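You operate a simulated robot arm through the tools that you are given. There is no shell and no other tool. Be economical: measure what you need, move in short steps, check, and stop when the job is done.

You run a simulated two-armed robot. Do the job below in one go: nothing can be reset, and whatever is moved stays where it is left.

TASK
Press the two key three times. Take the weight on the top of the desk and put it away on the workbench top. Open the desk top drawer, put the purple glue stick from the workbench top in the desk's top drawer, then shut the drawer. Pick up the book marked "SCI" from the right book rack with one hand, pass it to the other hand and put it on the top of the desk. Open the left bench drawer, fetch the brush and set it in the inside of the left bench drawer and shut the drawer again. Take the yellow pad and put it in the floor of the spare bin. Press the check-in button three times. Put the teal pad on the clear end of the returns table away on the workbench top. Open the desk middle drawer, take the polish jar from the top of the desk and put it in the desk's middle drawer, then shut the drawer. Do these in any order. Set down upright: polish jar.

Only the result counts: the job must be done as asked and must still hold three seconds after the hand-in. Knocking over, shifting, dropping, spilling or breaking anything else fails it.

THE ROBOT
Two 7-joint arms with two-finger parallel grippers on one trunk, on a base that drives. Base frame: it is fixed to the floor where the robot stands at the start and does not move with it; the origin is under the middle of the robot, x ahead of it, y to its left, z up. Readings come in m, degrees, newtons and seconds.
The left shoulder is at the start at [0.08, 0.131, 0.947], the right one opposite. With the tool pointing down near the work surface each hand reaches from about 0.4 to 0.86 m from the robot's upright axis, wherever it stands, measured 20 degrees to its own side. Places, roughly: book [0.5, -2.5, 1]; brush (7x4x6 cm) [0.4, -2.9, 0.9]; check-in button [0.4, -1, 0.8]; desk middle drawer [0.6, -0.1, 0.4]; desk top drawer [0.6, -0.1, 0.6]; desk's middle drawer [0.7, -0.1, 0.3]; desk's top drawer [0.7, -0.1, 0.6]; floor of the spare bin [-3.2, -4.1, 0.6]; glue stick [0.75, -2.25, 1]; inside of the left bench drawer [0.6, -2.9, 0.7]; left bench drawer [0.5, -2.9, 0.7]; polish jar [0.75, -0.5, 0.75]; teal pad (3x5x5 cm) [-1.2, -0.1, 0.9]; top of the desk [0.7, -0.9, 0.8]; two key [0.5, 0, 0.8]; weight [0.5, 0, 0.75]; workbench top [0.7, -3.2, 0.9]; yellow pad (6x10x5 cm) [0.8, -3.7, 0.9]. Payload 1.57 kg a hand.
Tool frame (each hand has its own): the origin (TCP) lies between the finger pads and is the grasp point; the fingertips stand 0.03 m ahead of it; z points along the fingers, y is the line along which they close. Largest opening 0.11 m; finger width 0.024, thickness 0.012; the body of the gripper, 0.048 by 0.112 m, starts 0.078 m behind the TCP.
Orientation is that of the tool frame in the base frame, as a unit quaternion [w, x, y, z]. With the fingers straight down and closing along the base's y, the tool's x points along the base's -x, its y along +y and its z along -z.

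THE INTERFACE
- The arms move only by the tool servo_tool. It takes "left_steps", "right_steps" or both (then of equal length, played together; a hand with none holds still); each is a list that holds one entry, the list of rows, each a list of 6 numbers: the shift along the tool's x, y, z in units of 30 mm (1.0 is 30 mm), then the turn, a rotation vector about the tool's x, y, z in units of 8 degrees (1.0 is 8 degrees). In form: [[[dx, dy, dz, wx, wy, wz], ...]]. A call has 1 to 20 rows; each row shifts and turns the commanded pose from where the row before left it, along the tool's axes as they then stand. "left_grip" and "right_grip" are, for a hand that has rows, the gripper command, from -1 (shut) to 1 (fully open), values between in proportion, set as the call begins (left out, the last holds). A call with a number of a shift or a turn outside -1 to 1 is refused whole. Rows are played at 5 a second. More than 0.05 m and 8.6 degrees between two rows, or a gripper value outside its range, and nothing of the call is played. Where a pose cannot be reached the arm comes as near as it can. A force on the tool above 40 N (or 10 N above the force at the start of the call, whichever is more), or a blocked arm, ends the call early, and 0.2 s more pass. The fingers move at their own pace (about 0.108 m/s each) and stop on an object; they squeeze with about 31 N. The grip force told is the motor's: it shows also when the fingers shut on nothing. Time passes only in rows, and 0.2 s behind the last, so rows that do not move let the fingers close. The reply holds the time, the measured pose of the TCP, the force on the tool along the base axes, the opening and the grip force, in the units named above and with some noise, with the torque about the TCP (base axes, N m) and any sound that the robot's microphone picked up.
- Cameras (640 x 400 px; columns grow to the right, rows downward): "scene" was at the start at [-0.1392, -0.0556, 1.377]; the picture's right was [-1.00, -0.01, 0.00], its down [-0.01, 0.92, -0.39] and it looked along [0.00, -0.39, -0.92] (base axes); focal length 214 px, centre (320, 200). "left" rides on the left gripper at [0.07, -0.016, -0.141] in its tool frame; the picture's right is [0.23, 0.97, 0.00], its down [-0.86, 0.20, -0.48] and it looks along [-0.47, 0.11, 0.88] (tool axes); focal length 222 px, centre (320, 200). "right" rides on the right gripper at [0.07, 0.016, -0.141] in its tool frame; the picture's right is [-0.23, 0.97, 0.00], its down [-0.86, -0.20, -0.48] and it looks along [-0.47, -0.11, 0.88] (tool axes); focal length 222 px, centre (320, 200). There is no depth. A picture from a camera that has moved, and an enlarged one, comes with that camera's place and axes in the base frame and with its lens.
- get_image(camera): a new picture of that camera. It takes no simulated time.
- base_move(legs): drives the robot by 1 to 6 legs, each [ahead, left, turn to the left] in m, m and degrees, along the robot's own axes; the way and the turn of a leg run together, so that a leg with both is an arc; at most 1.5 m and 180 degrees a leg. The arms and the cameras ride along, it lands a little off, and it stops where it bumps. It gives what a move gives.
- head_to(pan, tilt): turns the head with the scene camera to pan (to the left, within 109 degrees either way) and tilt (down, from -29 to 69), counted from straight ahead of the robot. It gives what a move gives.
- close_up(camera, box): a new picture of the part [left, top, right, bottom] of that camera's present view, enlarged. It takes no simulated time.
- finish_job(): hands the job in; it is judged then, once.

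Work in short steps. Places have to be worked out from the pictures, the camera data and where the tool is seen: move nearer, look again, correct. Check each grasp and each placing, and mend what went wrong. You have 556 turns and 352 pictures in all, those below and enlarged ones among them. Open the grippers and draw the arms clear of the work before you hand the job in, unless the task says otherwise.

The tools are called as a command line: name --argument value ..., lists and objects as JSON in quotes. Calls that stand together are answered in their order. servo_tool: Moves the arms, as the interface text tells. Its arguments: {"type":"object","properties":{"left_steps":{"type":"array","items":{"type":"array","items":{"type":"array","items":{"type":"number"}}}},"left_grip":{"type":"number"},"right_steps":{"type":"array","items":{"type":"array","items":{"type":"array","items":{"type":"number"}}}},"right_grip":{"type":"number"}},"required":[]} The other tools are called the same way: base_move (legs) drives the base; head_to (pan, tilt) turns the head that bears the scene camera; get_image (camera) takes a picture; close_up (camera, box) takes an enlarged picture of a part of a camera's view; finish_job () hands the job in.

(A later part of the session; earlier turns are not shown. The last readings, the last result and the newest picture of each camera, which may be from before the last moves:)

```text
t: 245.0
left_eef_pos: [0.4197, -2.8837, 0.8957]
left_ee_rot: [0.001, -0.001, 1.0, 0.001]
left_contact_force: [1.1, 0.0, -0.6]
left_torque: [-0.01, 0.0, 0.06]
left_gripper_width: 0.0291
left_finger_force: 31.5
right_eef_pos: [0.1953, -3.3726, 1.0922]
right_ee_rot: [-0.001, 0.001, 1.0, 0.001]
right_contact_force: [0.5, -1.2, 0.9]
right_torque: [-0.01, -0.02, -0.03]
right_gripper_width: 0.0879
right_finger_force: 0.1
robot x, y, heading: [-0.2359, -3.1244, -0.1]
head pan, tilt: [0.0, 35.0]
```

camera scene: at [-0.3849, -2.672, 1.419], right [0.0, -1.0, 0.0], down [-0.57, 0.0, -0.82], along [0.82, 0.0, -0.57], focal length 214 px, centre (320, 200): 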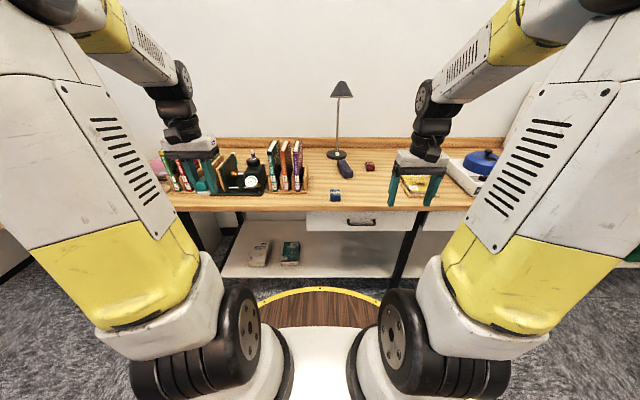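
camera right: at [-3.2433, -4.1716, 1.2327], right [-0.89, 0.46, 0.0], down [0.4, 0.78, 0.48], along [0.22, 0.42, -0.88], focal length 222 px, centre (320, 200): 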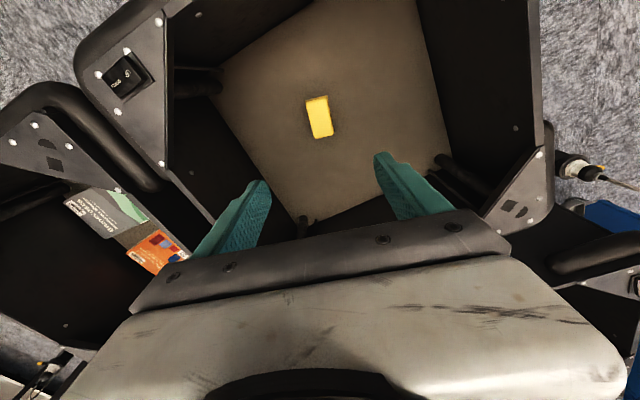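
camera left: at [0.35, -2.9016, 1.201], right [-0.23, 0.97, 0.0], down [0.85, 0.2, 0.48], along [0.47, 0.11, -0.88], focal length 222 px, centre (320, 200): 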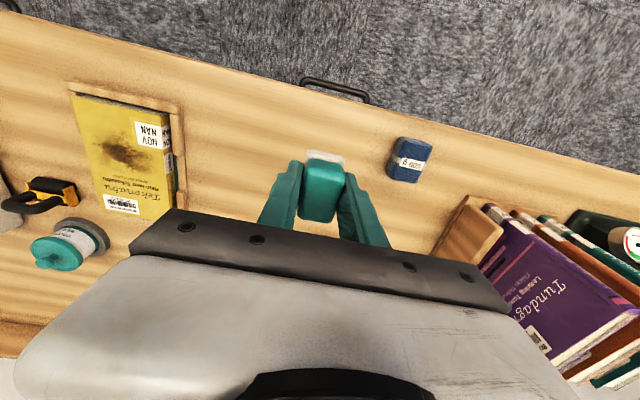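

servo_tool --left_steps '[[[0, 0, 0.08, 0, 0, 0], [0, 0, 0.08, 0, 0, 0], [0, 0, 0.08, 0, 0, 0]]]'

```text
t: 245.8
left_eef_pos: [0.4189, -2.883, 0.89]
left_ee_rot: [0.002, 0.0, 1.0, 0.0]
left_contact_force: [-5.0, -1.1, 20.0]
left_torque: [-0.22, 0.39, -0.06]
left_gripper_width: 0.0287
left_finger_force: 30.2
right_eef_pos: [0.194, -3.3733, 1.0923]
right_ee_rot: [-0.001, 0.001, 1.0, 0.0]
right_contact_force: [0.0, 0.0, 0.6]
right_torque: [-0.01, 0.02, 0.04]
right_gripper_width: 0.0879
right_finger_force: 0.0
robot x, y, heading: [-0.2332, -3.1242, -0.2]
head pan, tilt: [0.0, 35.0]
```

Contact. Release and rise, then check.

servo_tool --left_steps '[[[0, 0, -0.05, 0, 0, 0], [0, 0, 0, 0, 0, 0], [0, 0, 0, 0, 0, 0]]]' --left_grip 0.2

servo_tool --left_steps '[[[0, 0, -0.5, 0, 0, 0], [0, 0, -0.8, 0, 0, 0], [0, 0, -1, 0, 0, 0], [0, 0, -1, 0, 0, 0], [0, 0, -1, 0, 0, 0], [0, 0, -1, 0, 0, 0], [0, 0, -1, 0, 0, 0], [1, 0, -0.5, 0, 0, 0], [1, 0, 0, 0, 0, 0], [1, 0, 0, 0, 0, 0], [1, 0, 0, 0, 0, 0], [1, 0, 0, 0, 0, 0]]]'

close_up --camera "scene" --box '[200, 120, 400, 245]'

```text
t: 246.6
left_eef_pos: [0.4186, -2.8862, 0.8902]
left_ee_rot: [0.001, 0.001, 1.0, -0.001]
left_contact_force: [-2.2, -2.3, 18.1]
left_torque: [0.52, 0.27, -0.08]
left_gripper_width: 0.0639
left_finger_force: 0.1
right_eef_pos: [0.1953, -3.3729, 1.0918]
right_ee_rot: [-0.001, 0.002, 1.0, 0.001]
right_contact_force: [-0.6, 0.4, -0.5]
right_torque: [-0.01, -0.03, -0.01]
right_gripper_width: 0.0878
right_finger_force: 0.1
robot x, y, heading: [-0.2355, -3.1253, -0.2]
head pan, tilt: [0.0, 35.0]
```

```text
t: 249.2
left_eef_pos: [0.2687, -2.8857, 1.0942]
left_ee_rot: [0.001, 0.0, 1.0, 0.0]
left_contact_force: [0.0, -0.2, -0.2]
left_torque: [0.02, 0.03, 0.0]
left_gripper_width: 0.0661
left_finger_force: 0.0
right_eef_pos: [0.1956, -3.3738, 1.092]
right_ee_rot: [-0.001, 0.001, 1.0, 0.0]
right_contact_force: [-0.4, -0.4, 0.5]
right_torque: [-0.01, 0.02, 0.03]
right_gripper_width: 0.0881
right_finger_force: 0.1
robot x, y, heading: [-0.2356, -3.1245, -0.1]
head pan, tilt: [0.0, 35.0]
```

```text
3.20 times, centred on (300, 182) of scene
camera zoom: at [-0.2856, -3.1242, 1.419], right [0.0, -1.0, 0.0], down [-0.57, 0.0, -0.82], along [0.82, 0.0, -0.57], focal length 686 px, centre (384, 256)
```

zoom: 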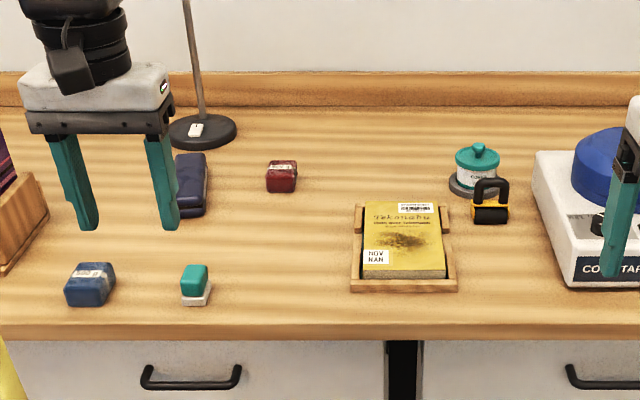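

Pad placed. Next the glue stick and the SCI book: drive left to y≈-2.3 and look.

base_move --legs '[[-0.1, 0.75, 0]]'

servo_tool --left_steps '[[[0.3, 0.5, -0.6, 0, 0, 0], [0.3, 0.5, -0.6, 0, 0, 0], [0.3, 0.5, -0.6, 0, 0, 0], [0.3, 0.5, -0.6, 0, 0, 0], [0.3, 0.5, -0.6, 0, 0, 0], [0, 0.5, -0.6, 0, 0, 0], [0, 0.5, -0.6, 0, 0, 0], [0, 0.5, -0.6, 0, 0, 0]]]'

get_image --camera "scene"

close_up --camera "scene" --box '[200, 100, 440, 250]'

```text
t: 253.3
left_eef_pos: [0.1716, -2.1324, 1.0924]
left_ee_rot: [0.001, 0.0, 1.0, 0.0]
left_contact_force: [0.0, -1.4, 0.6]
left_torque: [-0.02, -0.04, 0.04]
left_gripper_width: 0.0661
left_finger_force: 0.0
right_eef_pos: [0.0972, -2.6203, 1.0927]
right_ee_rot: [-0.001, 0.002, 1.0, 0.0]
right_contact_force: [-0.8, -0.5, -0.5]
right_torque: [0.0, 0.0, 0.03]
right_gripper_width: 0.0882
right_finger_force: 0.0
robot x, y, heading: [-0.3288, -2.3757, -0.2]
head pan, tilt: [0.0, 35.0]
```

```text
t: 255.1
left_eef_pos: [0.1266, -2.0114, 1.2381]
left_ee_rot: [0.002, 0.001, 1.0, 0.0]
left_contact_force: [0.4, 0.1, 0.0]
left_torque: [0.02, -0.01, -0.02]
left_gripper_width: 0.066
left_finger_force: 0.1
right_eef_pos: [0.096, -2.6207, 1.092]
right_ee_rot: [-0.001, 0.002, 1.0, 0.0]
right_contact_force: [0.5, -0.6, 0.1]
right_torque: [0.01, -0.02, 0.03]
right_gripper_width: 0.0877
right_finger_force: 0.0
robot x, y, heading: [-0.3327, -2.3727, -0.2]
head pan, tilt: [0.0, 35.0]
```

```text
235 pictures are left
camera scene: at [-0.3843, -2.3705, 1.419], right [0.0, -1.0, 0.0], down [-0.57, 0.0, -0.82], along [0.82, 0.0, -0.57], focal length 214 px, centre (320, 200)
```

scene: 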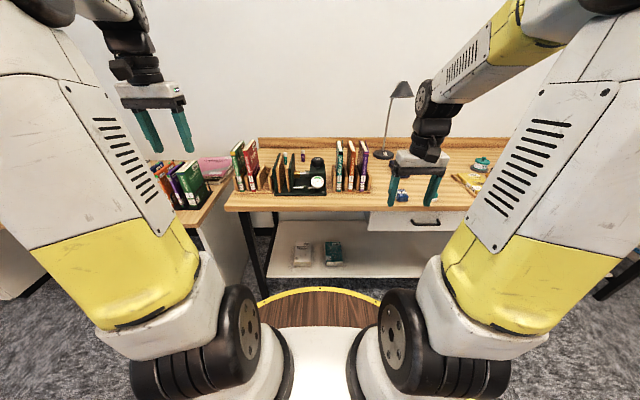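

```text
2.67 times, centred on (320, 175) of scene
camera zoom: at [-0.3843, -2.3705, 1.419], right [0.0, -1.0, 0.0], down [-0.57, 0.0, -0.82], along [0.82, 0.0, -0.57], focal length 572 px, centre (320, 267)
```

zoom: 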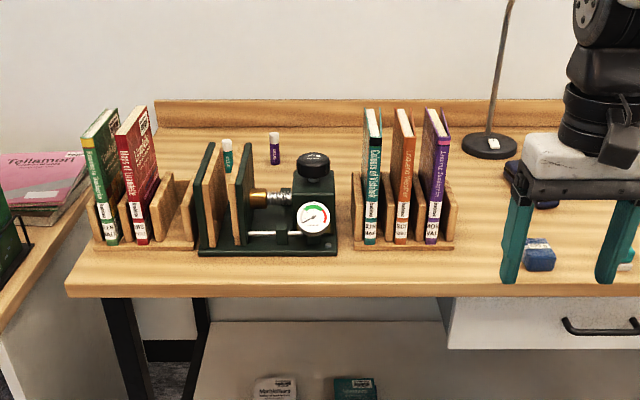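

Zoom: book labels on the right rack, and glue sticks.

close_up --camera "scene" --box '[325, 130, 385, 200]'

close_up --camera "scene" --box '[265, 135, 345, 205]'

```text
5.71 times, centred on (355, 165) of scene
camera zoom: at [-0.3843, -2.3705, 1.419], right [0.0, -1.0, 0.0], down [-0.57, 0.0, -0.82], along [0.82, 0.0, -0.57], focal length 1226 px, centre (120, 400)
```

zoom: 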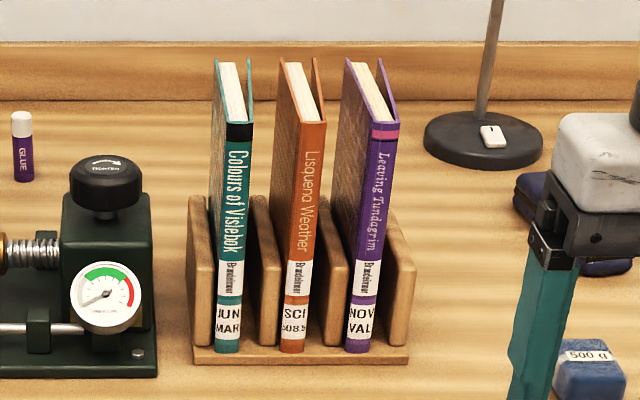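

```text
5.71 times, centred on (305, 170) of scene
camera zoom: at [-0.3843, -2.3705, 1.419], right [0.0, -1.0, 0.0], down [-0.57, 0.0, -0.82], along [0.82, 0.0, -0.57], focal length 1226 px, centre (406, 371)
```

zoom: 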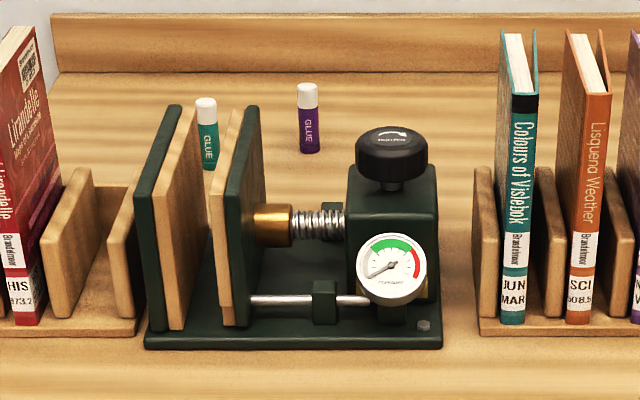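

SCI is the orange middle book at about x 0.478–0.617, y −2.514, top z 1.066. Drive 0.15 m ahead and bring the right hand (narrow opening) above it.

base_move --legs '[[0.15, 0, 0]]'

servo_tool --right_steps '[[[0, 0.3, -1, 0, 0, 0], [0, 0.3, -1, 0, 0, 0], [-0.5, 0.3, -0.7, 0, 0, 0], [-1, 0.3, 0, 0, 0, 0], [-1, 0.3, 0, 0, 0, 0], [-1, 0.3, 0, 0, 0, 0], [-1, 0.3, 0, 0, 0, 0], [-1, 0.3, 0, 0, 0, 0], [-1, 0.3, 0, 0, 0, 0], [-1, 0.3, 0, 0, 0, 0], [-1, 0.3, 0, 0, 0, 0], [-1, 0.2, 0, 0, 0, 0]]]' --right_grip -0.35

get_image --camera "right"

close_up --camera "scene" --box '[300, 100, 420, 200]'

```text
t: 256.5
left_eef_pos: [0.279, -2.0138, 1.2373]
left_ee_rot: [0.001, 0.001, 1.0, 0.0]
left_contact_force: [0.2, -0.4, 0.2]
left_torque: [0.02, -0.02, 0.0]
left_gripper_width: 0.0661
left_finger_force: 0.1
right_eef_pos: [0.2489, -2.6211, 1.0904]
right_ee_rot: [-0.001, 0.002, 1.0, 0.0]
right_contact_force: [-0.1, 0.3, 0.5]
right_torque: [-0.04, 0.01, -0.01]
right_gripper_width: 0.0881
right_finger_force: 0.0
robot x, y, heading: [-0.18, -2.3733, -0.1]
head pan, tilt: [0.0, 35.0]
```

```text
t: 259.1
left_eef_pos: [0.2806, -2.0143, 1.2368]
left_ee_rot: [0.001, 0.002, 1.0, 0.0]
left_contact_force: [-0.7, -1.3, 0.0]
left_torque: [0.01, -0.03, -0.01]
left_gripper_width: 0.066
left_finger_force: 0.1
right_eef_pos: [0.533, -2.5182, 1.173]
right_ee_rot: [-0.001, 0.003, 1.0, 0.001]
right_contact_force: [-0.2, -0.6, 0.0]
right_torque: [0.01, -0.01, -0.02]
right_gripper_width: 0.036
right_finger_force: 0.2
robot x, y, heading: [-0.1849, -2.3739, -0.3]
head pan, tilt: [0.0, 35.0]
```

```text
231 pictures are left
camera right: at [0.4646, -2.5016, 1.3139], right [0.23, 0.97, 0.0], down [0.85, -0.2, 0.48], along [0.46, -0.11, -0.88], focal length 222 px, centre (320, 200)
```

right: 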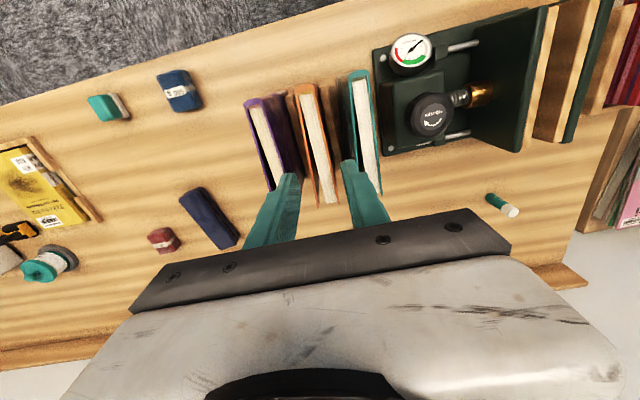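

```text
4.00 times, centred on (360, 150) of scene
camera zoom: at [-0.2324, -2.371, 1.419], right [-0.01, -1.0, 0.0], down [-0.57, 0.0, -0.82], along [0.82, 0.0, -0.57], focal length 858 px, centre (160, 400)
```

zoom: 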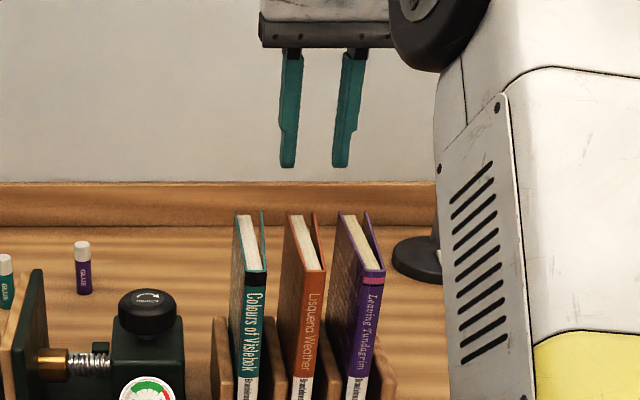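

Zoom on the book from the right camera to fix its y precisely.

close_up --camera "right" --box '[240, 70, 400, 210]'

```text
2.86 times, centred on (320, 140) of right
camera zoom: at [0.4646, -2.5016, 1.3139], right [0.23, 0.97, 0.0], down [0.85, -0.2, 0.48], along [0.46, -0.11, -0.88], focal length 635 px, centre (320, 371)
```

zoom: 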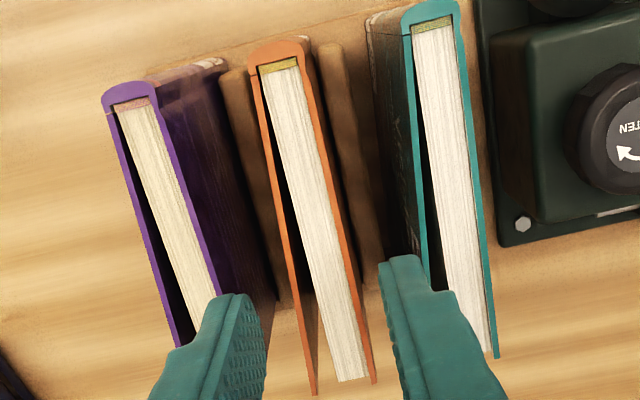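

Book is centred (y≈−2.520). Descend over it and grip.

servo_tool --right_steps '[[[-0.4, -0.06, 0.8, 0, 0, 0], [0, 0, 0.8, 0, 0, 0], [0, 0, 0.8, 0, 0, 0], [0, 0, 0.8, 0, 0, 0], [0, 0, 0.6, 0, 0, 0], [0, 0, 0.4, 0, 0, 0]]]'

close_up --camera "scene" --box '[300, 120, 420, 220]'

get_image --camera "right"

```text
t: 260.5
left_eef_pos: [0.2792, -2.0132, 1.2368]
left_ee_rot: [0.001, 0.001, 1.0, 0.0]
left_contact_force: [0.1, 0.0, -0.3]
left_torque: [0.0, -0.03, -0.04]
left_gripper_width: 0.0657
left_finger_force: 0.1
right_eef_pos: [0.5461, -2.5199, 1.0466]
right_ee_rot: [-0.001, 0.003, 1.0, 0.001]
right_contact_force: [0.8, 0.3, 0.7]
right_torque: [-0.01, 0.01, 0.0]
right_gripper_width: 0.036
right_finger_force: 0.1
robot x, y, heading: [-0.1837, -2.3729, 0.0]
head pan, tilt: [0.0, 35.0]
```

```text
4.00 times, centred on (360, 170) of scene
camera zoom: at [-0.2321, -2.3709, 1.419], right [0.0, -1.0, 0.0], down [-0.57, 0.0, -0.82], along [0.82, 0.0, -0.57], focal length 858 px, centre (160, 320)
```

zoom: 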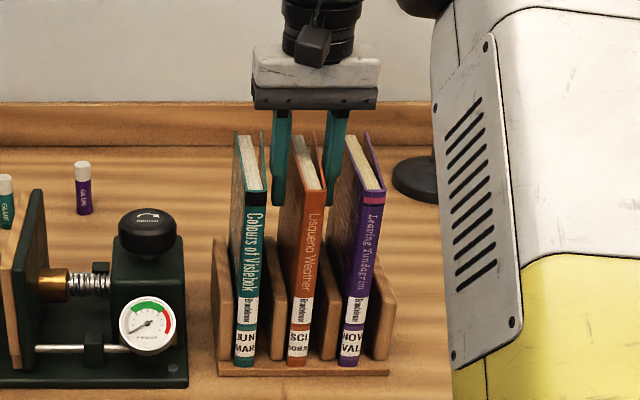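

```text
227 pictures are left
camera right: at [0.4773, -2.5041, 1.1873], right [0.23, 0.97, 0.0], down [0.86, -0.2, 0.48], along [0.46, -0.11, -0.88], focal length 222 px, centre (320, 200)
```

right: 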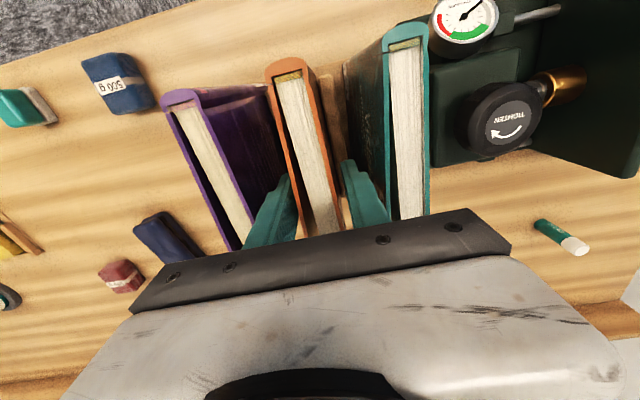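

Fingers straddle the book. Grip and lift.

servo_tool --right_steps '[[[0, 0, 0, 0, 0, 0], [0, 0, 0, 0, 0, 0], [0, 0, 0, 0, 0, 0], [0, 0, -0.3, 0, 0, 0], [0, 0, -0.4, 0, 0, 0], [0, 0, -0.5, 0, 0, 0]]]' --right_grip -1

close_up --camera "scene" --box '[300, 120, 420, 220]'

```text
t: 261.9
left_eef_pos: [0.2797, -2.0133, 1.2369]
left_ee_rot: [0.001, 0.001, 1.0, 0.0]
left_contact_force: [0.3, 0.5, 0.2]
left_torque: [0.03, -0.05, 0.02]
left_gripper_width: 0.0662
left_finger_force: 0.1
right_eef_pos: [0.5453, -2.5185, 1.0821]
right_ee_rot: [0.0, 0.002, 1.0, 0.0]
right_contact_force: [-0.2, 0.3, -3.6]
right_torque: [0.0, -0.04, 0.0]
right_gripper_width: 0.019
right_finger_force: 31.0
robot x, y, heading: [-0.1812, -2.3701, -0.1]
head pan, tilt: [0.0, 35.0]
```

```text
4.00 times, centred on (360, 170) of scene
camera zoom: at [-0.2319, -2.371, 1.419], right [0.0, -1.0, 0.0], down [-0.57, 0.0, -0.82], along [0.82, 0.0, -0.57], focal length 858 px, centre (160, 320)
```

zoom: 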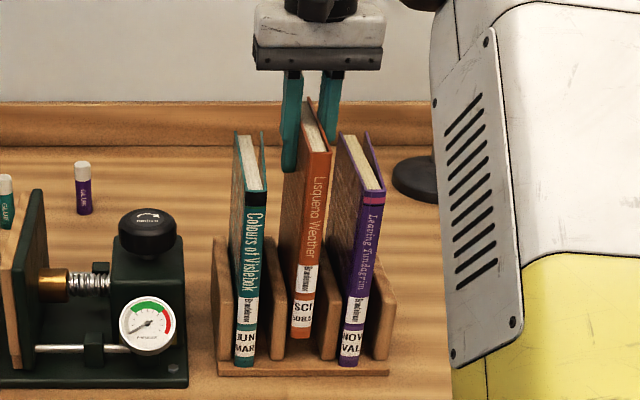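

Book rises cleanly. Lift another 0.22 m.

servo_tool --right_steps '[[[0, 0, -0.7, 0, 0, 0], [0, 0, -0.9, 0, 0, 0], [0, 0, -0.9, 0, 0, 0], [0, 0, -0.9, 0, 0, 0], [0, 0, -0.9, 0, 0, 0], [0, 0, -0.9, 0, 0, 0], [0, 0, -0.9, 0, 0, 0], [0, 0, -0.9, 0, 0, 0], [0, 0, -0.3, 0, 0, 0]]]'

get_image --camera "scene"

```text
t: 263.9
left_eef_pos: [0.2795, -2.0133, 1.2378]
left_ee_rot: [0.0, 0.001, 1.0, 0.001]
left_contact_force: [0.0, -0.1, 0.1]
left_torque: [-0.02, 0.05, 0.0]
left_gripper_width: 0.0659
left_finger_force: 0.0
right_eef_pos: [0.5315, -2.5211, 1.2444]
right_ee_rot: [-0.001, 0.003, 1.0, -0.001]
right_contact_force: [-0.1, 0.1, -2.9]
right_torque: [-0.01, -0.02, 0.0]
right_gripper_width: 0.0189
right_finger_force: 31.2
right hand out of reach, approached as far as the arm can: row 6, 7, 8, 9
robot x, y, heading: [-0.1805, -2.372, 0.1]
head pan, tilt: [0.0, 35.0]
```

```text
225 pictures are left
camera scene: at [-0.2319, -2.3709, 1.419], right [0.0, -1.0, 0.0], down [-0.57, 0.0, -0.82], along [0.82, 0.0, -0.57], focal length 214 px, centre (320, 200)
```

scene: 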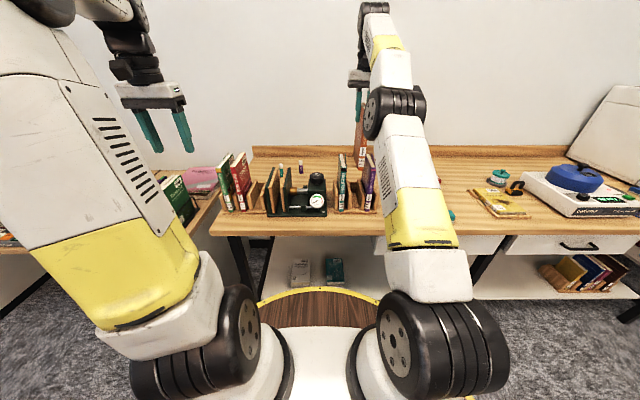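

Book bottom now just above its neighbours, still between them. Drive straight back 0.4 m.

base_move --legs '[[-0.4, 0, 0]]'

get_image --camera "scene"

get_image --camera "right"

```text
t: 266.3
left_eef_pos: [-0.0958, -2.0098, 1.2383]
left_ee_rot: [0.001, 0.0, 1.0, 0.0]
left_contact_force: [0.2, 0.3, 1.1]
left_torque: [-0.02, 0.0, -0.02]
left_gripper_width: 0.0659
left_finger_force: 0.1
right_eef_pos: [0.1577, -2.5169, 1.2434]
right_ee_rot: [0.0, 0.001, 1.0, 0.001]
right_contact_force: [1.0, 0.7, -3.8]
right_torque: [0.02, -0.04, 0.01]
right_gripper_width: 0.0189
right_finger_force: 31.0
robot x, y, heading: [-0.5584, -2.3769, -0.0]
head pan, tilt: [0.0, 35.0]
stopped in leg 1: the robot was blocked; the commanded pose is now the measured one
```

```text
224 pictures are left
camera scene: at [-0.6063, -2.369, 1.419], right [0.0, -1.0, 0.0], down [-0.57, 0.0, -0.82], along [0.82, 0.0, -0.57], focal length 214 px, centre (320, 200)
```

scene: 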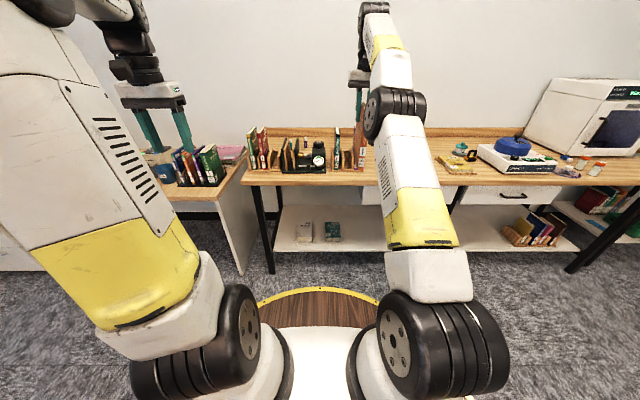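

```text
223 pictures are left
camera right: at [0.0885, -2.5014, 1.3847], right [0.23, 0.97, 0.0], down [0.85, -0.2, 0.48], along [0.47, -0.11, -0.88], focal length 222 px, centre (320, 200)
```

right: 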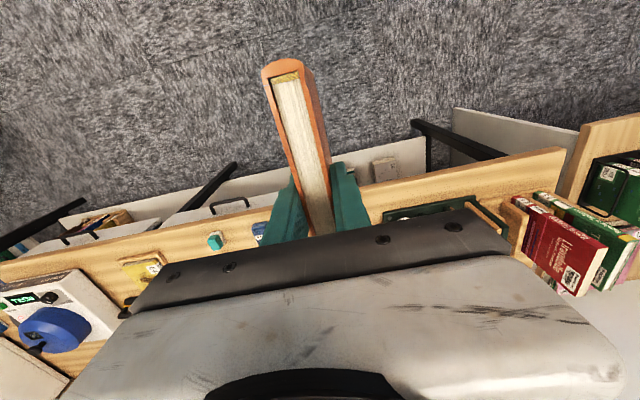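

The base touched the cart behind (stopped). Move forward 0.12, then bring the book in front of the chest and pitch the left hand 45° for the hand-over.

base_move --legs '[[0.12, 0, 0]]'

servo_tool --right_steps '[[[0.5, 0.52, 0, 0, 0, 0], [0.5, 0.52, 0, 0, 0, 0], [0.5, 0.52, 0, 0, 0, 0], [0.5, 0.52, 0.1, 0, 0, 0], [0.5, 0.52, 0.1, 0, 0, 0], [0.5, 0.52, 0.1, 0, 0, 0], [0.5, 0.52, 0.1, 0, 0, 0], [0.5, 0.52, 0.1, 0, 0, 0], [0.5, 0.52, 0.1, 0, 0, 0]]]' --left_steps '[[[0, 0, 0, 0, -0.94, 0], [0, 0, 0, 0, -0.94, 0], [0, 0, 0, 0, -0.94, 0], [0, 0, 0, 0, -0.94, 0], [0, 0, 0, 0, -0.94, 0], [0, 0, 0, 0, -0.94, 0], [0, 0, 0, 0, 0, 0], [0, 0, 0, 0, 0, 0], [0, 0, 0, 0, 0, 0]]]' --left_grip 0.15

get_image --camera "scene"

get_image --camera "left"

```text
t: 267.6
left_eef_pos: [0.0238, -2.0108, 1.237]
left_ee_rot: [0.001, -0.001, 1.0, 0.001]
left_contact_force: [-0.7, 0.0, 0.4]
left_torque: [0.0, -0.01, -0.02]
left_gripper_width: 0.066
left_finger_force: 0.0
right_eef_pos: [0.277, -2.5175, 1.2439]
right_ee_rot: [0.0, 0.003, 1.0, 0.0]
right_contact_force: [-0.1, -0.8, -3.5]
right_torque: [0.0, -0.04, 0.02]
right_gripper_width: 0.019
right_finger_force: 31.1
robot x, y, heading: [-0.434, -2.3726, -0.1]
head pan, tilt: [0.0, 35.0]
```

```text
t: 269.6
left_eef_pos: [0.0233, -2.0097, 1.2377]
left_ee_rot: [0.385, 0.0, 0.923, 0.0]
left_contact_force: [-0.3, 0.1, -0.3]
left_torque: [0.02, -0.01, 0.01]
left_gripper_width: 0.0632
left_finger_force: 0.1
right_eef_pos: [0.1422, -2.3768, 1.2269]
right_ee_rot: [0.0, 0.001, 1.0, 0.0]
right_contact_force: [0.3, 0.3, -3.4]
right_torque: [0.03, -0.06, -0.02]
right_gripper_width: 0.0191
right_finger_force: 30.5
robot x, y, heading: [-0.4337, -2.3721, -0.1]
head pan, tilt: [0.0, 35.0]
```

```text
222 pictures are left
camera scene: at [-0.4864, -2.3692, 1.419], right [0.0, -1.0, 0.0], down [-0.57, 0.0, -0.82], along [0.82, 0.0, -0.57], focal length 214 px, centre (320, 200)
```

scene: 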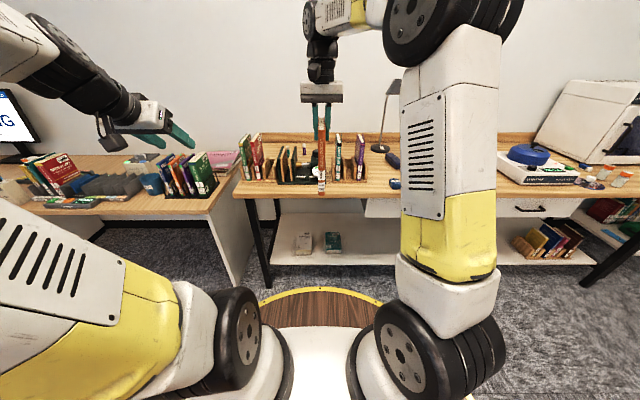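

```text
221 pictures are left
camera left: at [-0.1253, -2.0279, 1.2869], right [-0.16, 0.97, -0.16], down [0.26, 0.2, 0.94], along [0.95, 0.11, -0.29], focal length 222 px, centre (320, 200)
```

left: 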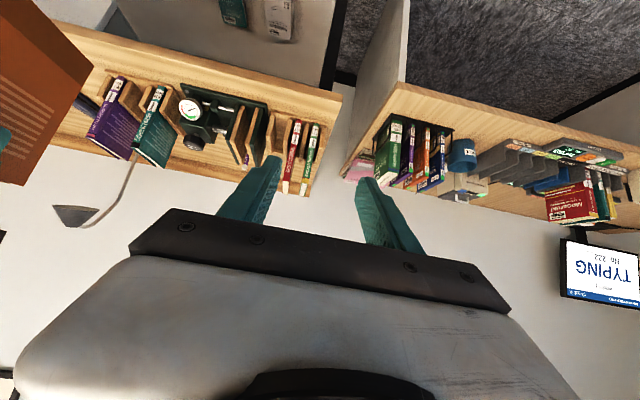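

Move the left hand sideways to 10 cm before the book's spine.

servo_tool --left_steps '[[[0.116, -0.94, 0.058, 0, 0, 0], [0.116, -0.94, 0.058, 0, 0, 0], [0.116, -0.94, 0.058, 0, 0, 0], [0.116, -0.94, 0.058, 0, 0, 0], [0.116, -0.94, 0.058, 0, 0, 0], [0.116, -0.94, 0.058, 0, 0, 0], [0.116, -0.94, 0.058, 0, 0, 0], [0.116, -0.94, 0.058, 0, 0, 0], [0.116, -0.94, 0.058, 0, 0, 0], [0.116, -0.94, 0.058, 0, 0, 0], [0.116, -0.94, 0.058, 0, 0, 0], [0.116, -0.94, 0.058, 0, 0, 0], [0.116, -0.94, 0.058, 0, 0, 0]]]'

get_image --camera "left"

get_image --camera "scene"

get_image --camera "right"

```text
t: 272.4
left_eef_pos: [0.0089, -2.3786, 1.179]
left_ee_rot: [0.366, 0.0, 0.931, -0.014]
left_contact_force: [-0.7, 0.9, -0.5]
left_torque: [-0.02, -0.01, 0.0]
left_gripper_width: 0.0632
left_finger_force: 0.1
right_eef_pos: [0.1424, -2.3783, 1.2265]
right_ee_rot: [0.0, 0.001, 1.0, 0.0]
right_contact_force: [0.1, 0.2, -3.7]
right_torque: [-0.01, -0.06, -0.02]
right_gripper_width: 0.0192
right_finger_force: 31.2
robot x, y, heading: [-0.4371, -2.3689, -0.0]
head pan, tilt: [0.0, 35.0]
```

```text
220 pictures are left
camera left: at [-0.1385, -2.3933, 1.2353], right [-0.15, 0.97, -0.18], down [0.3, 0.22, 0.93], along [0.94, 0.09, -0.33], focal length 222 px, centre (320, 200)
```

left: 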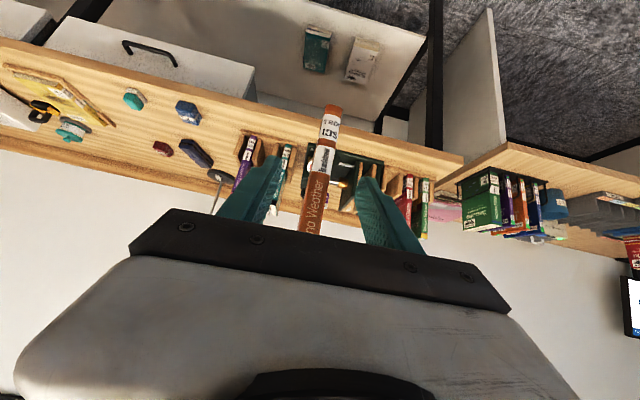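

```text
219 pictures are left
camera scene: at [-0.4895, -2.3905, 1.4182], right [-0.25, -0.97, 0.0], down [-0.56, 0.14, -0.81], along [0.79, -0.2, -0.58], focal length 214 px, centre (320, 200)
```

scene: 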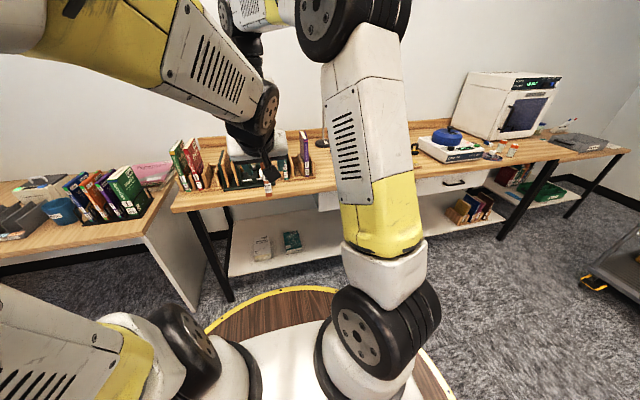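

```text
218 pictures are left
camera right: at [0.0737, -2.3622, 1.3678], right [0.23, 0.97, 0.0], down [0.85, -0.2, 0.48], along [0.47, -0.11, -0.88], focal length 222 px, centre (320, 200)
```

right: 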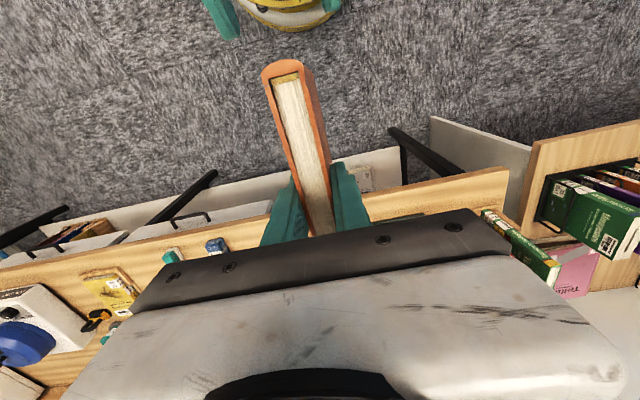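

Spine is lined up between the left fingers. Advance 10 cm and grip.

servo_tool --left_steps '[[[0, 0, 0.6, 0, 0, 0], [0, 0, 0.7, 0, 0, 0], [0, 0, 0.7, 0, 0, 0], [0, 0, 0.7, 0, 0, 0], [0, 0, 0.6, 0, 0, 0]]]'

get_image --camera "left"

get_image --camera "right"

```text
t: 273.6
left_eef_pos: [0.077, -2.376, 1.1204]
left_ee_rot: [0.385, -0.001, 0.923, 0.0]
left_contact_force: [0.2, 0.7, 0.3]
left_torque: [-0.02, 0.01, -0.02]
left_gripper_width: 0.063
left_finger_force: 0.0
right_eef_pos: [0.1439, -2.3778, 1.2271]
right_ee_rot: [0.0, 0.002, 1.0, 0.001]
right_contact_force: [0.4, -0.6, -3.7]
right_torque: [0.0, -0.05, 0.01]
right_gripper_width: 0.0187
right_finger_force: 31.1
robot x, y, heading: [-0.431, -2.3709, 0.1]
head pan, tilt: [0.0, 35.0]
```

```text
217 pictures are left
camera left: at [-0.0713, -2.394, 1.1692], right [-0.16, 0.97, -0.16], down [0.26, 0.2, 0.94], along [0.95, 0.11, -0.29], focal length 222 px, centre (320, 200)
```

left: 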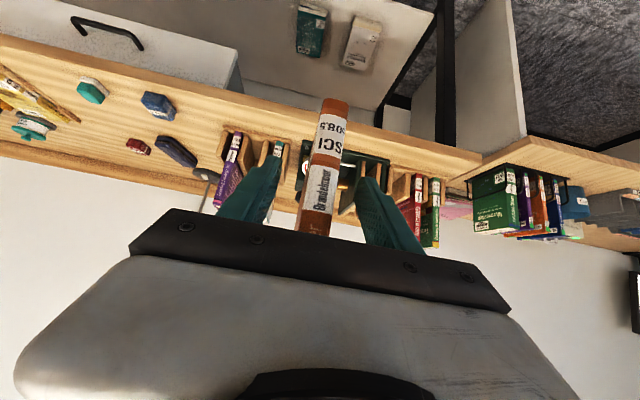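

```text
216 pictures are left
camera right: at [0.0735, -2.3623, 1.3678], right [0.23, 0.97, 0.0], down [0.85, -0.2, 0.48], along [0.47, -0.11, -0.88], focal length 222 px, centre (320, 200)
```

right: 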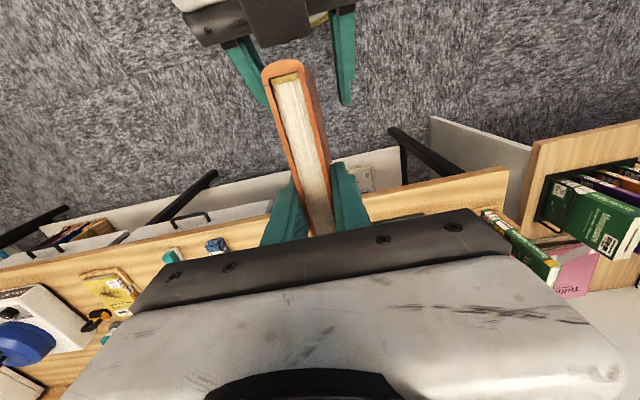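

Advance 1.5 cm more and close the left hand on the spine.

servo_tool --left_steps '[[[0, 0, 0.3, 0, 0, 0], [0, 0, 0.3, 0, 0, 0]]]'

servo_tool --left_steps '[[[0, 0, 0, 0, 0, 0], [0, 0, 0, 0, 0, 0], [0, 0, 0, 0, 0, 0], [0, 0, 0, 0, 0, 0]]]' --left_grip -1

get_image --camera "right"

```text
t: 274.2
left_eef_pos: [0.091, -2.3786, 1.1065]
left_ee_rot: [0.385, 0.001, 0.923, 0.001]
left_contact_force: [-14.6, -0.4, 6.8]
left_torque: [0.1, -1.13, 0.04]
left_gripper_width: 0.063
left_finger_force: 0.1
right_eef_pos: [0.1439, -2.3787, 1.2257]
right_ee_rot: [0.002, 0.003, 1.0, 0.0]
right_contact_force: [15.8, 0.3, -10.2]
right_torque: [0.0, -1.05, -0.13]
right_gripper_width: 0.019
right_finger_force: 30.5
robot x, y, heading: [-0.437, -2.3688, -0.0]
head pan, tilt: [0.0, 35.0]
```

```text
t: 275.2
left_eef_pos: [0.0904, -2.3776, 1.1064]
left_ee_rot: [0.384, 0.0, 0.923, 0.0]
left_contact_force: [-27.0, -2.2, 4.6]
left_torque: [0.09, -3.17, -0.21]
left_gripper_width: 0.0197
left_finger_force: 30.5
right_eef_pos: [0.1439, -2.3773, 1.2266]
right_ee_rot: [0.002, 0.002, 1.0, 0.001]
right_contact_force: [26.4, 2.8, -6.2]
right_torque: [0.14, -0.22, 0.07]
right_gripper_width: 0.0188
right_finger_force: 31.3
robot x, y, heading: [-0.4401, -2.3733, 0.0]
head pan, tilt: [0.0, 35.0]
```

```text
215 pictures are left
camera right: at [0.0741, -2.3624, 1.3677], right [0.23, 0.97, 0.0], down [0.85, -0.2, 0.48], along [0.47, -0.11, -0.88], focal length 222 px, centre (320, 200)
```

right: 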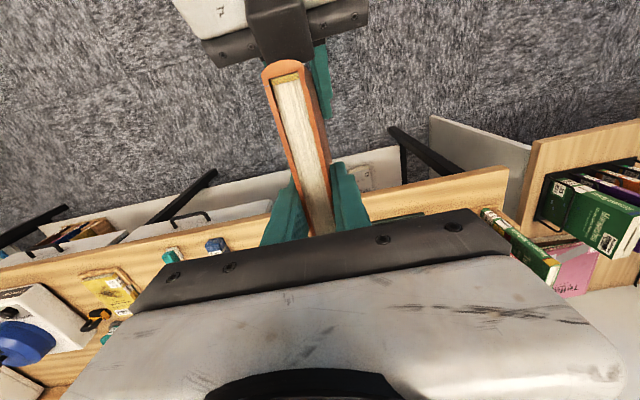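

Both hands hold the book; there's some push. Relieve it by 5 mm, then open the right hand and lift it clear.

servo_tool --left_steps '[[[0, 0, -0.1, 0, 0, 0], [0, 0, -0.1, 0, 0, 0]]]'

servo_tool --right_steps '[[[0, 0, 0, 0, 0, 0], [0, 0, 0, 0, 0, 0], [0, 0, -0.4, 0, 0, 0], [0, 0, -0.6, 0, 0, 0], [0, 0, -0.6, 0, 0, 0]]]' --right_grip 0

get_image --camera "right"

get_image --camera "left"

```text
t: 275.8
left_eef_pos: [0.0861, -2.3768, 1.1103]
left_ee_rot: [0.383, -0.001, 0.924, 0.001]
left_contact_force: [2.2, -4.5, -22.6]
left_torque: [0.35, 0.48, -0.23]
left_gripper_width: 0.0198
left_finger_force: 30.8
right_eef_pos: [0.1415, -2.3767, 1.2288]
right_ee_rot: [0.001, 0.0, 1.0, 0.001]
right_contact_force: [-2.6, 4.1, 19.2]
right_torque: [0.18, 1.13, -0.03]
right_gripper_width: 0.0189
right_finger_force: 30.9
robot x, y, heading: [-0.4379, -2.3717, -0.3]
head pan, tilt: [0.0, 35.0]
```

```text
t: 277.0
left_eef_pos: [0.0871, -2.3772, 1.1114]
left_ee_rot: [0.385, 0.0, 0.923, 0.001]
left_contact_force: [0.0, 0.7, -3.4]
left_torque: [0.04, 0.12, -0.03]
left_gripper_width: 0.0198
left_finger_force: 30.9
right_eef_pos: [0.1435, -2.3776, 1.2745]
right_ee_rot: [0.0, 0.0, 1.0, 0.0]
right_contact_force: [0.2, -0.2, 0.3]
right_torque: [0.03, 0.0, -0.01]
right_gripper_width: 0.0552
right_finger_force: 0.1
robot x, y, heading: [-0.4374, -2.3736, 0.1]
head pan, tilt: [0.0, 35.0]
```

```text
214 pictures are left
camera right: at [0.0733, -2.3616, 1.4159], right [0.23, 0.97, 0.0], down [0.85, -0.2, 0.48], along [0.47, -0.11, -0.88], focal length 222 px, centre (320, 200)
```

right: 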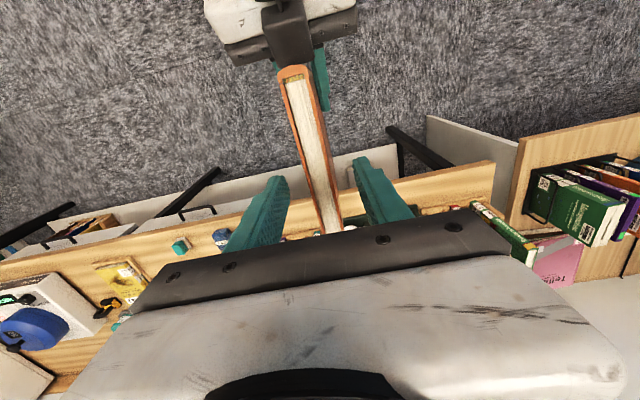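

```text
213 pictures are left
camera left: at [-0.0626, -2.3941, 1.1608], right [-0.16, 0.97, -0.16], down [0.26, 0.2, 0.94], along [0.95, 0.11, -0.29], focal length 222 px, centre (320, 200)
```

left: 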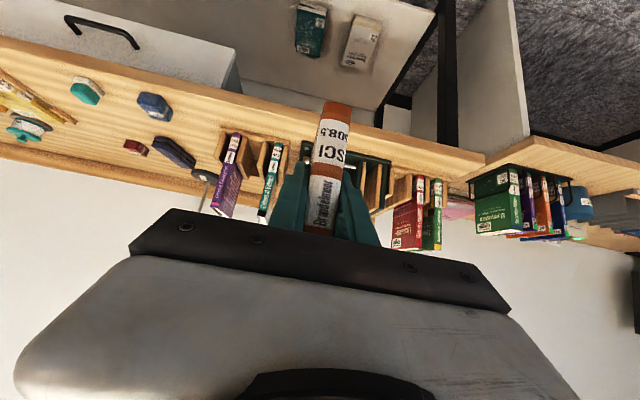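

Left hand holds the book alone: hand-over done. Lower the left and raise the right so it clears, then swing right hand away.

servo_tool --left_steps '[[[0.4, 0, 0.4, 0, 0, 0], [0.4, 0, 0.4, 0, 0, 0], [0.4, 0, 0.4, 0, 0, 0], [0, 0, 0, 0, 0, 0], [0, 0, 0, 0, 0, 0], [0, 0, 0, 0, 0, 0], [0, 0, 0, 0, 0, 0]]]' --right_steps '[[[0, 0, -0.4, 0, 0, 0], [0, 0, -0.4, 0, 0, 0], [0, 0, -0.3, 0, 0, 0], [0, -1, 0, 0, 0, 0], [0, -1, 0, 0, 0, 0], [0, -1, 0, 0, 0, 0], [0, -1, 0, 0, 0, 0]]]'

servo_tool --right_steps '[[[0, -1, 0, 0, 0, 0], [0, -1, 0, 0, 0, 0], [0, -1, 0, 0, 0, 0], [0, -1, 0, 0, 0, 0]]]' --left_steps '[[[0, 1, 0, 0, 0, 0], [0, 1, 0, 0, 0, 0], [0, 1, 0, 0, 0, 0], [0, 1, 0, 0, 0, 0]]]'

get_image --camera "scene"

```text
t: 278.6
left_eef_pos: [0.0874, -2.3775, 1.0609]
left_ee_rot: [0.384, 0.0, 0.923, 0.001]
left_contact_force: [0.1, 0.6, -3.4]
left_torque: [-0.02, 0.14, -0.04]
left_gripper_width: 0.0195
left_finger_force: 31.1
right_eef_pos: [0.1421, -2.4989, 1.3072]
right_ee_rot: [0.001, 0.001, 1.0, 0.0]
right_contact_force: [-0.1, 1.5, 1.2]
right_torque: [-0.05, -0.02, -0.01]
right_gripper_width: 0.0549
right_finger_force: 0.1
robot x, y, heading: [-0.4397, -2.3718, -0.2]
head pan, tilt: [0.0, 35.0]
```

```text
t: 279.6
left_eef_pos: [0.0866, -2.2572, 1.0599]
left_ee_rot: [0.384, 0.001, 0.923, 0.0]
left_contact_force: [-0.3, 0.0, -2.6]
left_torque: [-0.02, 0.15, 0.05]
left_gripper_width: 0.0196
left_finger_force: 30.5
right_eef_pos: [0.142, -2.618, 1.3074]
right_ee_rot: [0.001, 0.002, 1.0, -0.001]
right_contact_force: [-0.8, 0.8, -0.2]
right_torque: [-0.02, -0.01, -0.01]
right_gripper_width: 0.0547
right_finger_force: 0.0
robot x, y, heading: [-0.4358, -2.3715, -0.1]
head pan, tilt: [0.0, 35.0]
```

```text
212 pictures are left
camera scene: at [-0.4865, -2.3692, 1.419], right [0.0, -1.0, 0.0], down [-0.57, 0.0, -0.82], along [0.82, 0.0, -0.57], focal length 214 px, centre (320, 200)
```

scene: 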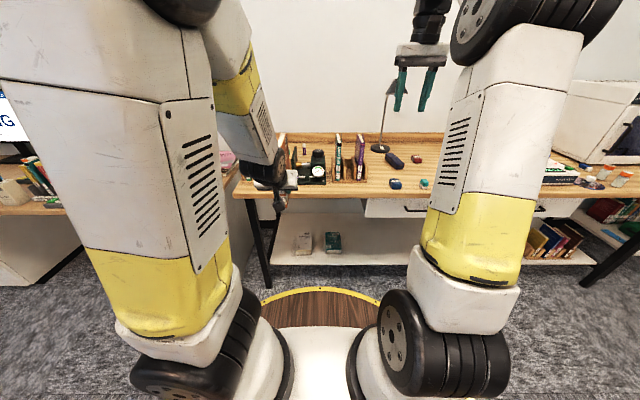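

Neighbouring books stand fine. Raise and tuck the left hand with the book to the side.

servo_tool --left_steps '[[[-0.17, 0.78, -0.73, 0, 0, 0], [-0.17, 0.78, -0.73, 0, 0, 0], [-0.17, 0.78, -0.73, 0, 0, 0], [-0.17, 0.78, -0.73, 0, 0, 0], [-0.17, 0.78, -0.73, 0, 0, 0], [-0.17, 0.78, -0.73, 0, 0, 0], [-0.17, 0.78, -0.73, 0, 0, 0], [-0.17, 0.78, -0.73, 0, 0, 0], [-0.17, 0.78, -0.73, 0, 0, 0], [-0.17, 0.78, -0.73, 0, 0, 0]]]'

get_image --camera "scene"

get_image --camera "left"

```text
t: 281.8
left_eef_pos: [-0.0345, -2.0223, 1.2513]
left_ee_rot: [0.384, 0.001, 0.923, 0.0]
left_contact_force: [0.3, -1.1, -2.3]
left_torque: [0.0, 0.14, -0.01]
left_gripper_width: 0.0194
left_finger_force: 31.0
right_eef_pos: [0.1414, -2.6179, 1.3055]
right_ee_rot: [0.001, 0.001, 1.0, 0.001]
right_contact_force: [-0.4, -1.0, -0.1]
right_torque: [0.02, -0.01, 0.0]
right_gripper_width: 0.0551
right_finger_force: 0.1
robot x, y, heading: [-0.4337, -2.3704, -0.3]
head pan, tilt: [0.0, 35.0]
```

```text
211 pictures are left
camera scene: at [-0.4864, -2.3691, 1.419], right [0.0, -1.0, 0.0], down [-0.57, 0.0, -0.82], along [0.82, 0.0, -0.57], focal length 214 px, centre (320, 200)
```

scene: 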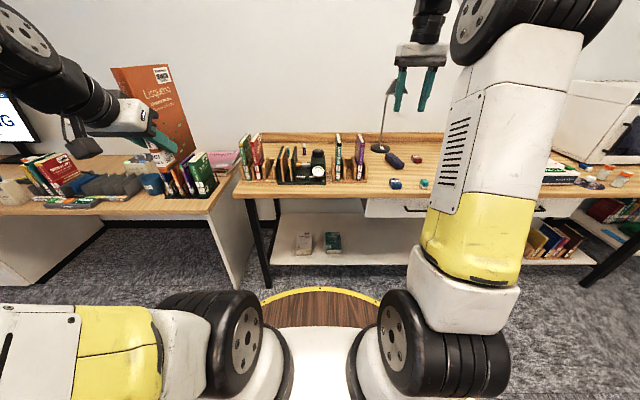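

```text
210 pictures are left
camera left: at [-0.183, -2.0394, 1.3001], right [-0.16, 0.97, -0.16], down [0.26, 0.2, 0.94], along [0.95, 0.11, -0.29], focal length 222 px, centre (320, 200)
```

left: 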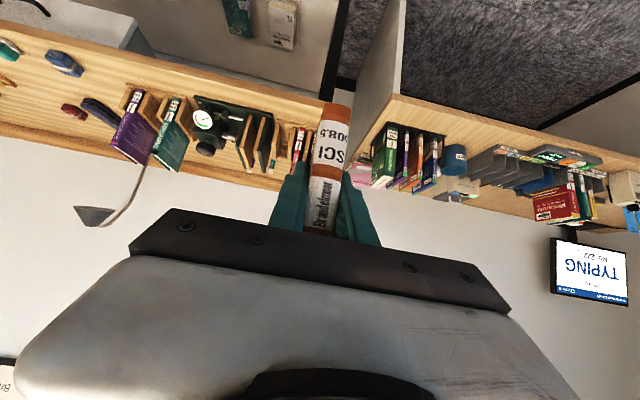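

Drive to (0.01, -2.18) to reach the glue stick with the right hand.

base_move --legs '[[0.3, 0.19, 0], [0.145, 0, 0]]'

get_image --camera "scene"

get_image --camera "right"

```text
t: 285.0
left_eef_pos: [0.411, -1.8293, 1.251]
left_ee_rot: [0.384, -0.002, 0.923, 0.001]
left_contact_force: [0.2, 0.3, -3.2]
left_torque: [0.0, 0.11, 0.0]
left_gripper_width: 0.0196
left_finger_force: 30.4
right_eef_pos: [0.5883, -2.4239, 1.3063]
right_ee_rot: [0.001, 0.0, 1.0, -0.001]
right_contact_force: [-0.5, -0.7, 0.5]
right_torque: [-0.01, 0.0, -0.01]
right_gripper_width: 0.0548
right_finger_force: 0.0
robot x, y, heading: [0.012, -2.179, -0.1]
head pan, tilt: [0.0, 35.0]
```

```text
209 pictures are left
camera scene: at [-0.0408, -2.177, 1.419], right [0.0, -1.0, 0.0], down [-0.57, 0.0, -0.82], along [0.82, 0.0, -0.57], focal length 214 px, centre (320, 200)
```

scene: 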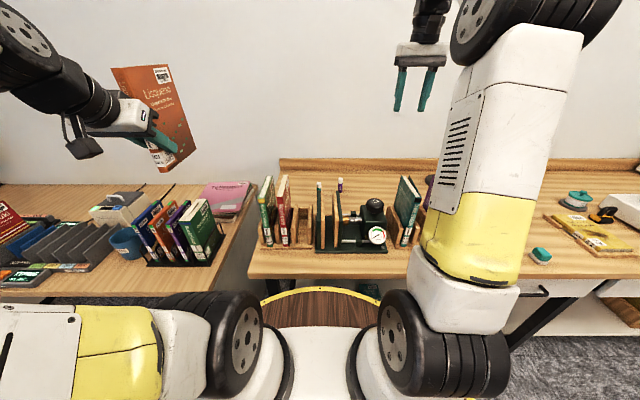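

```text
208 pictures are left
camera right: at [0.5186, -2.4086, 1.4484], right [0.23, 0.97, 0.0], down [0.85, -0.2, 0.48], along [0.47, -0.11, -0.88], focal length 222 px, centre (320, 200)
```

right: 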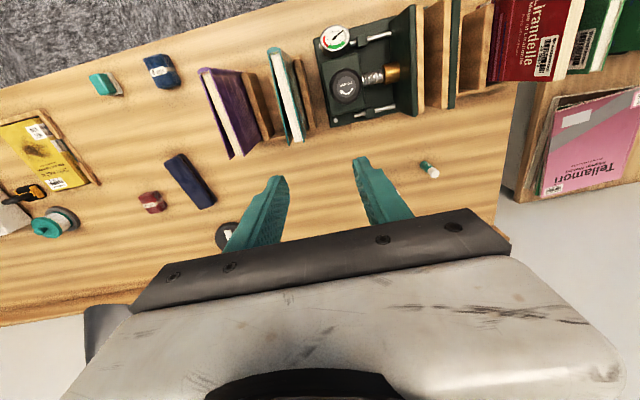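

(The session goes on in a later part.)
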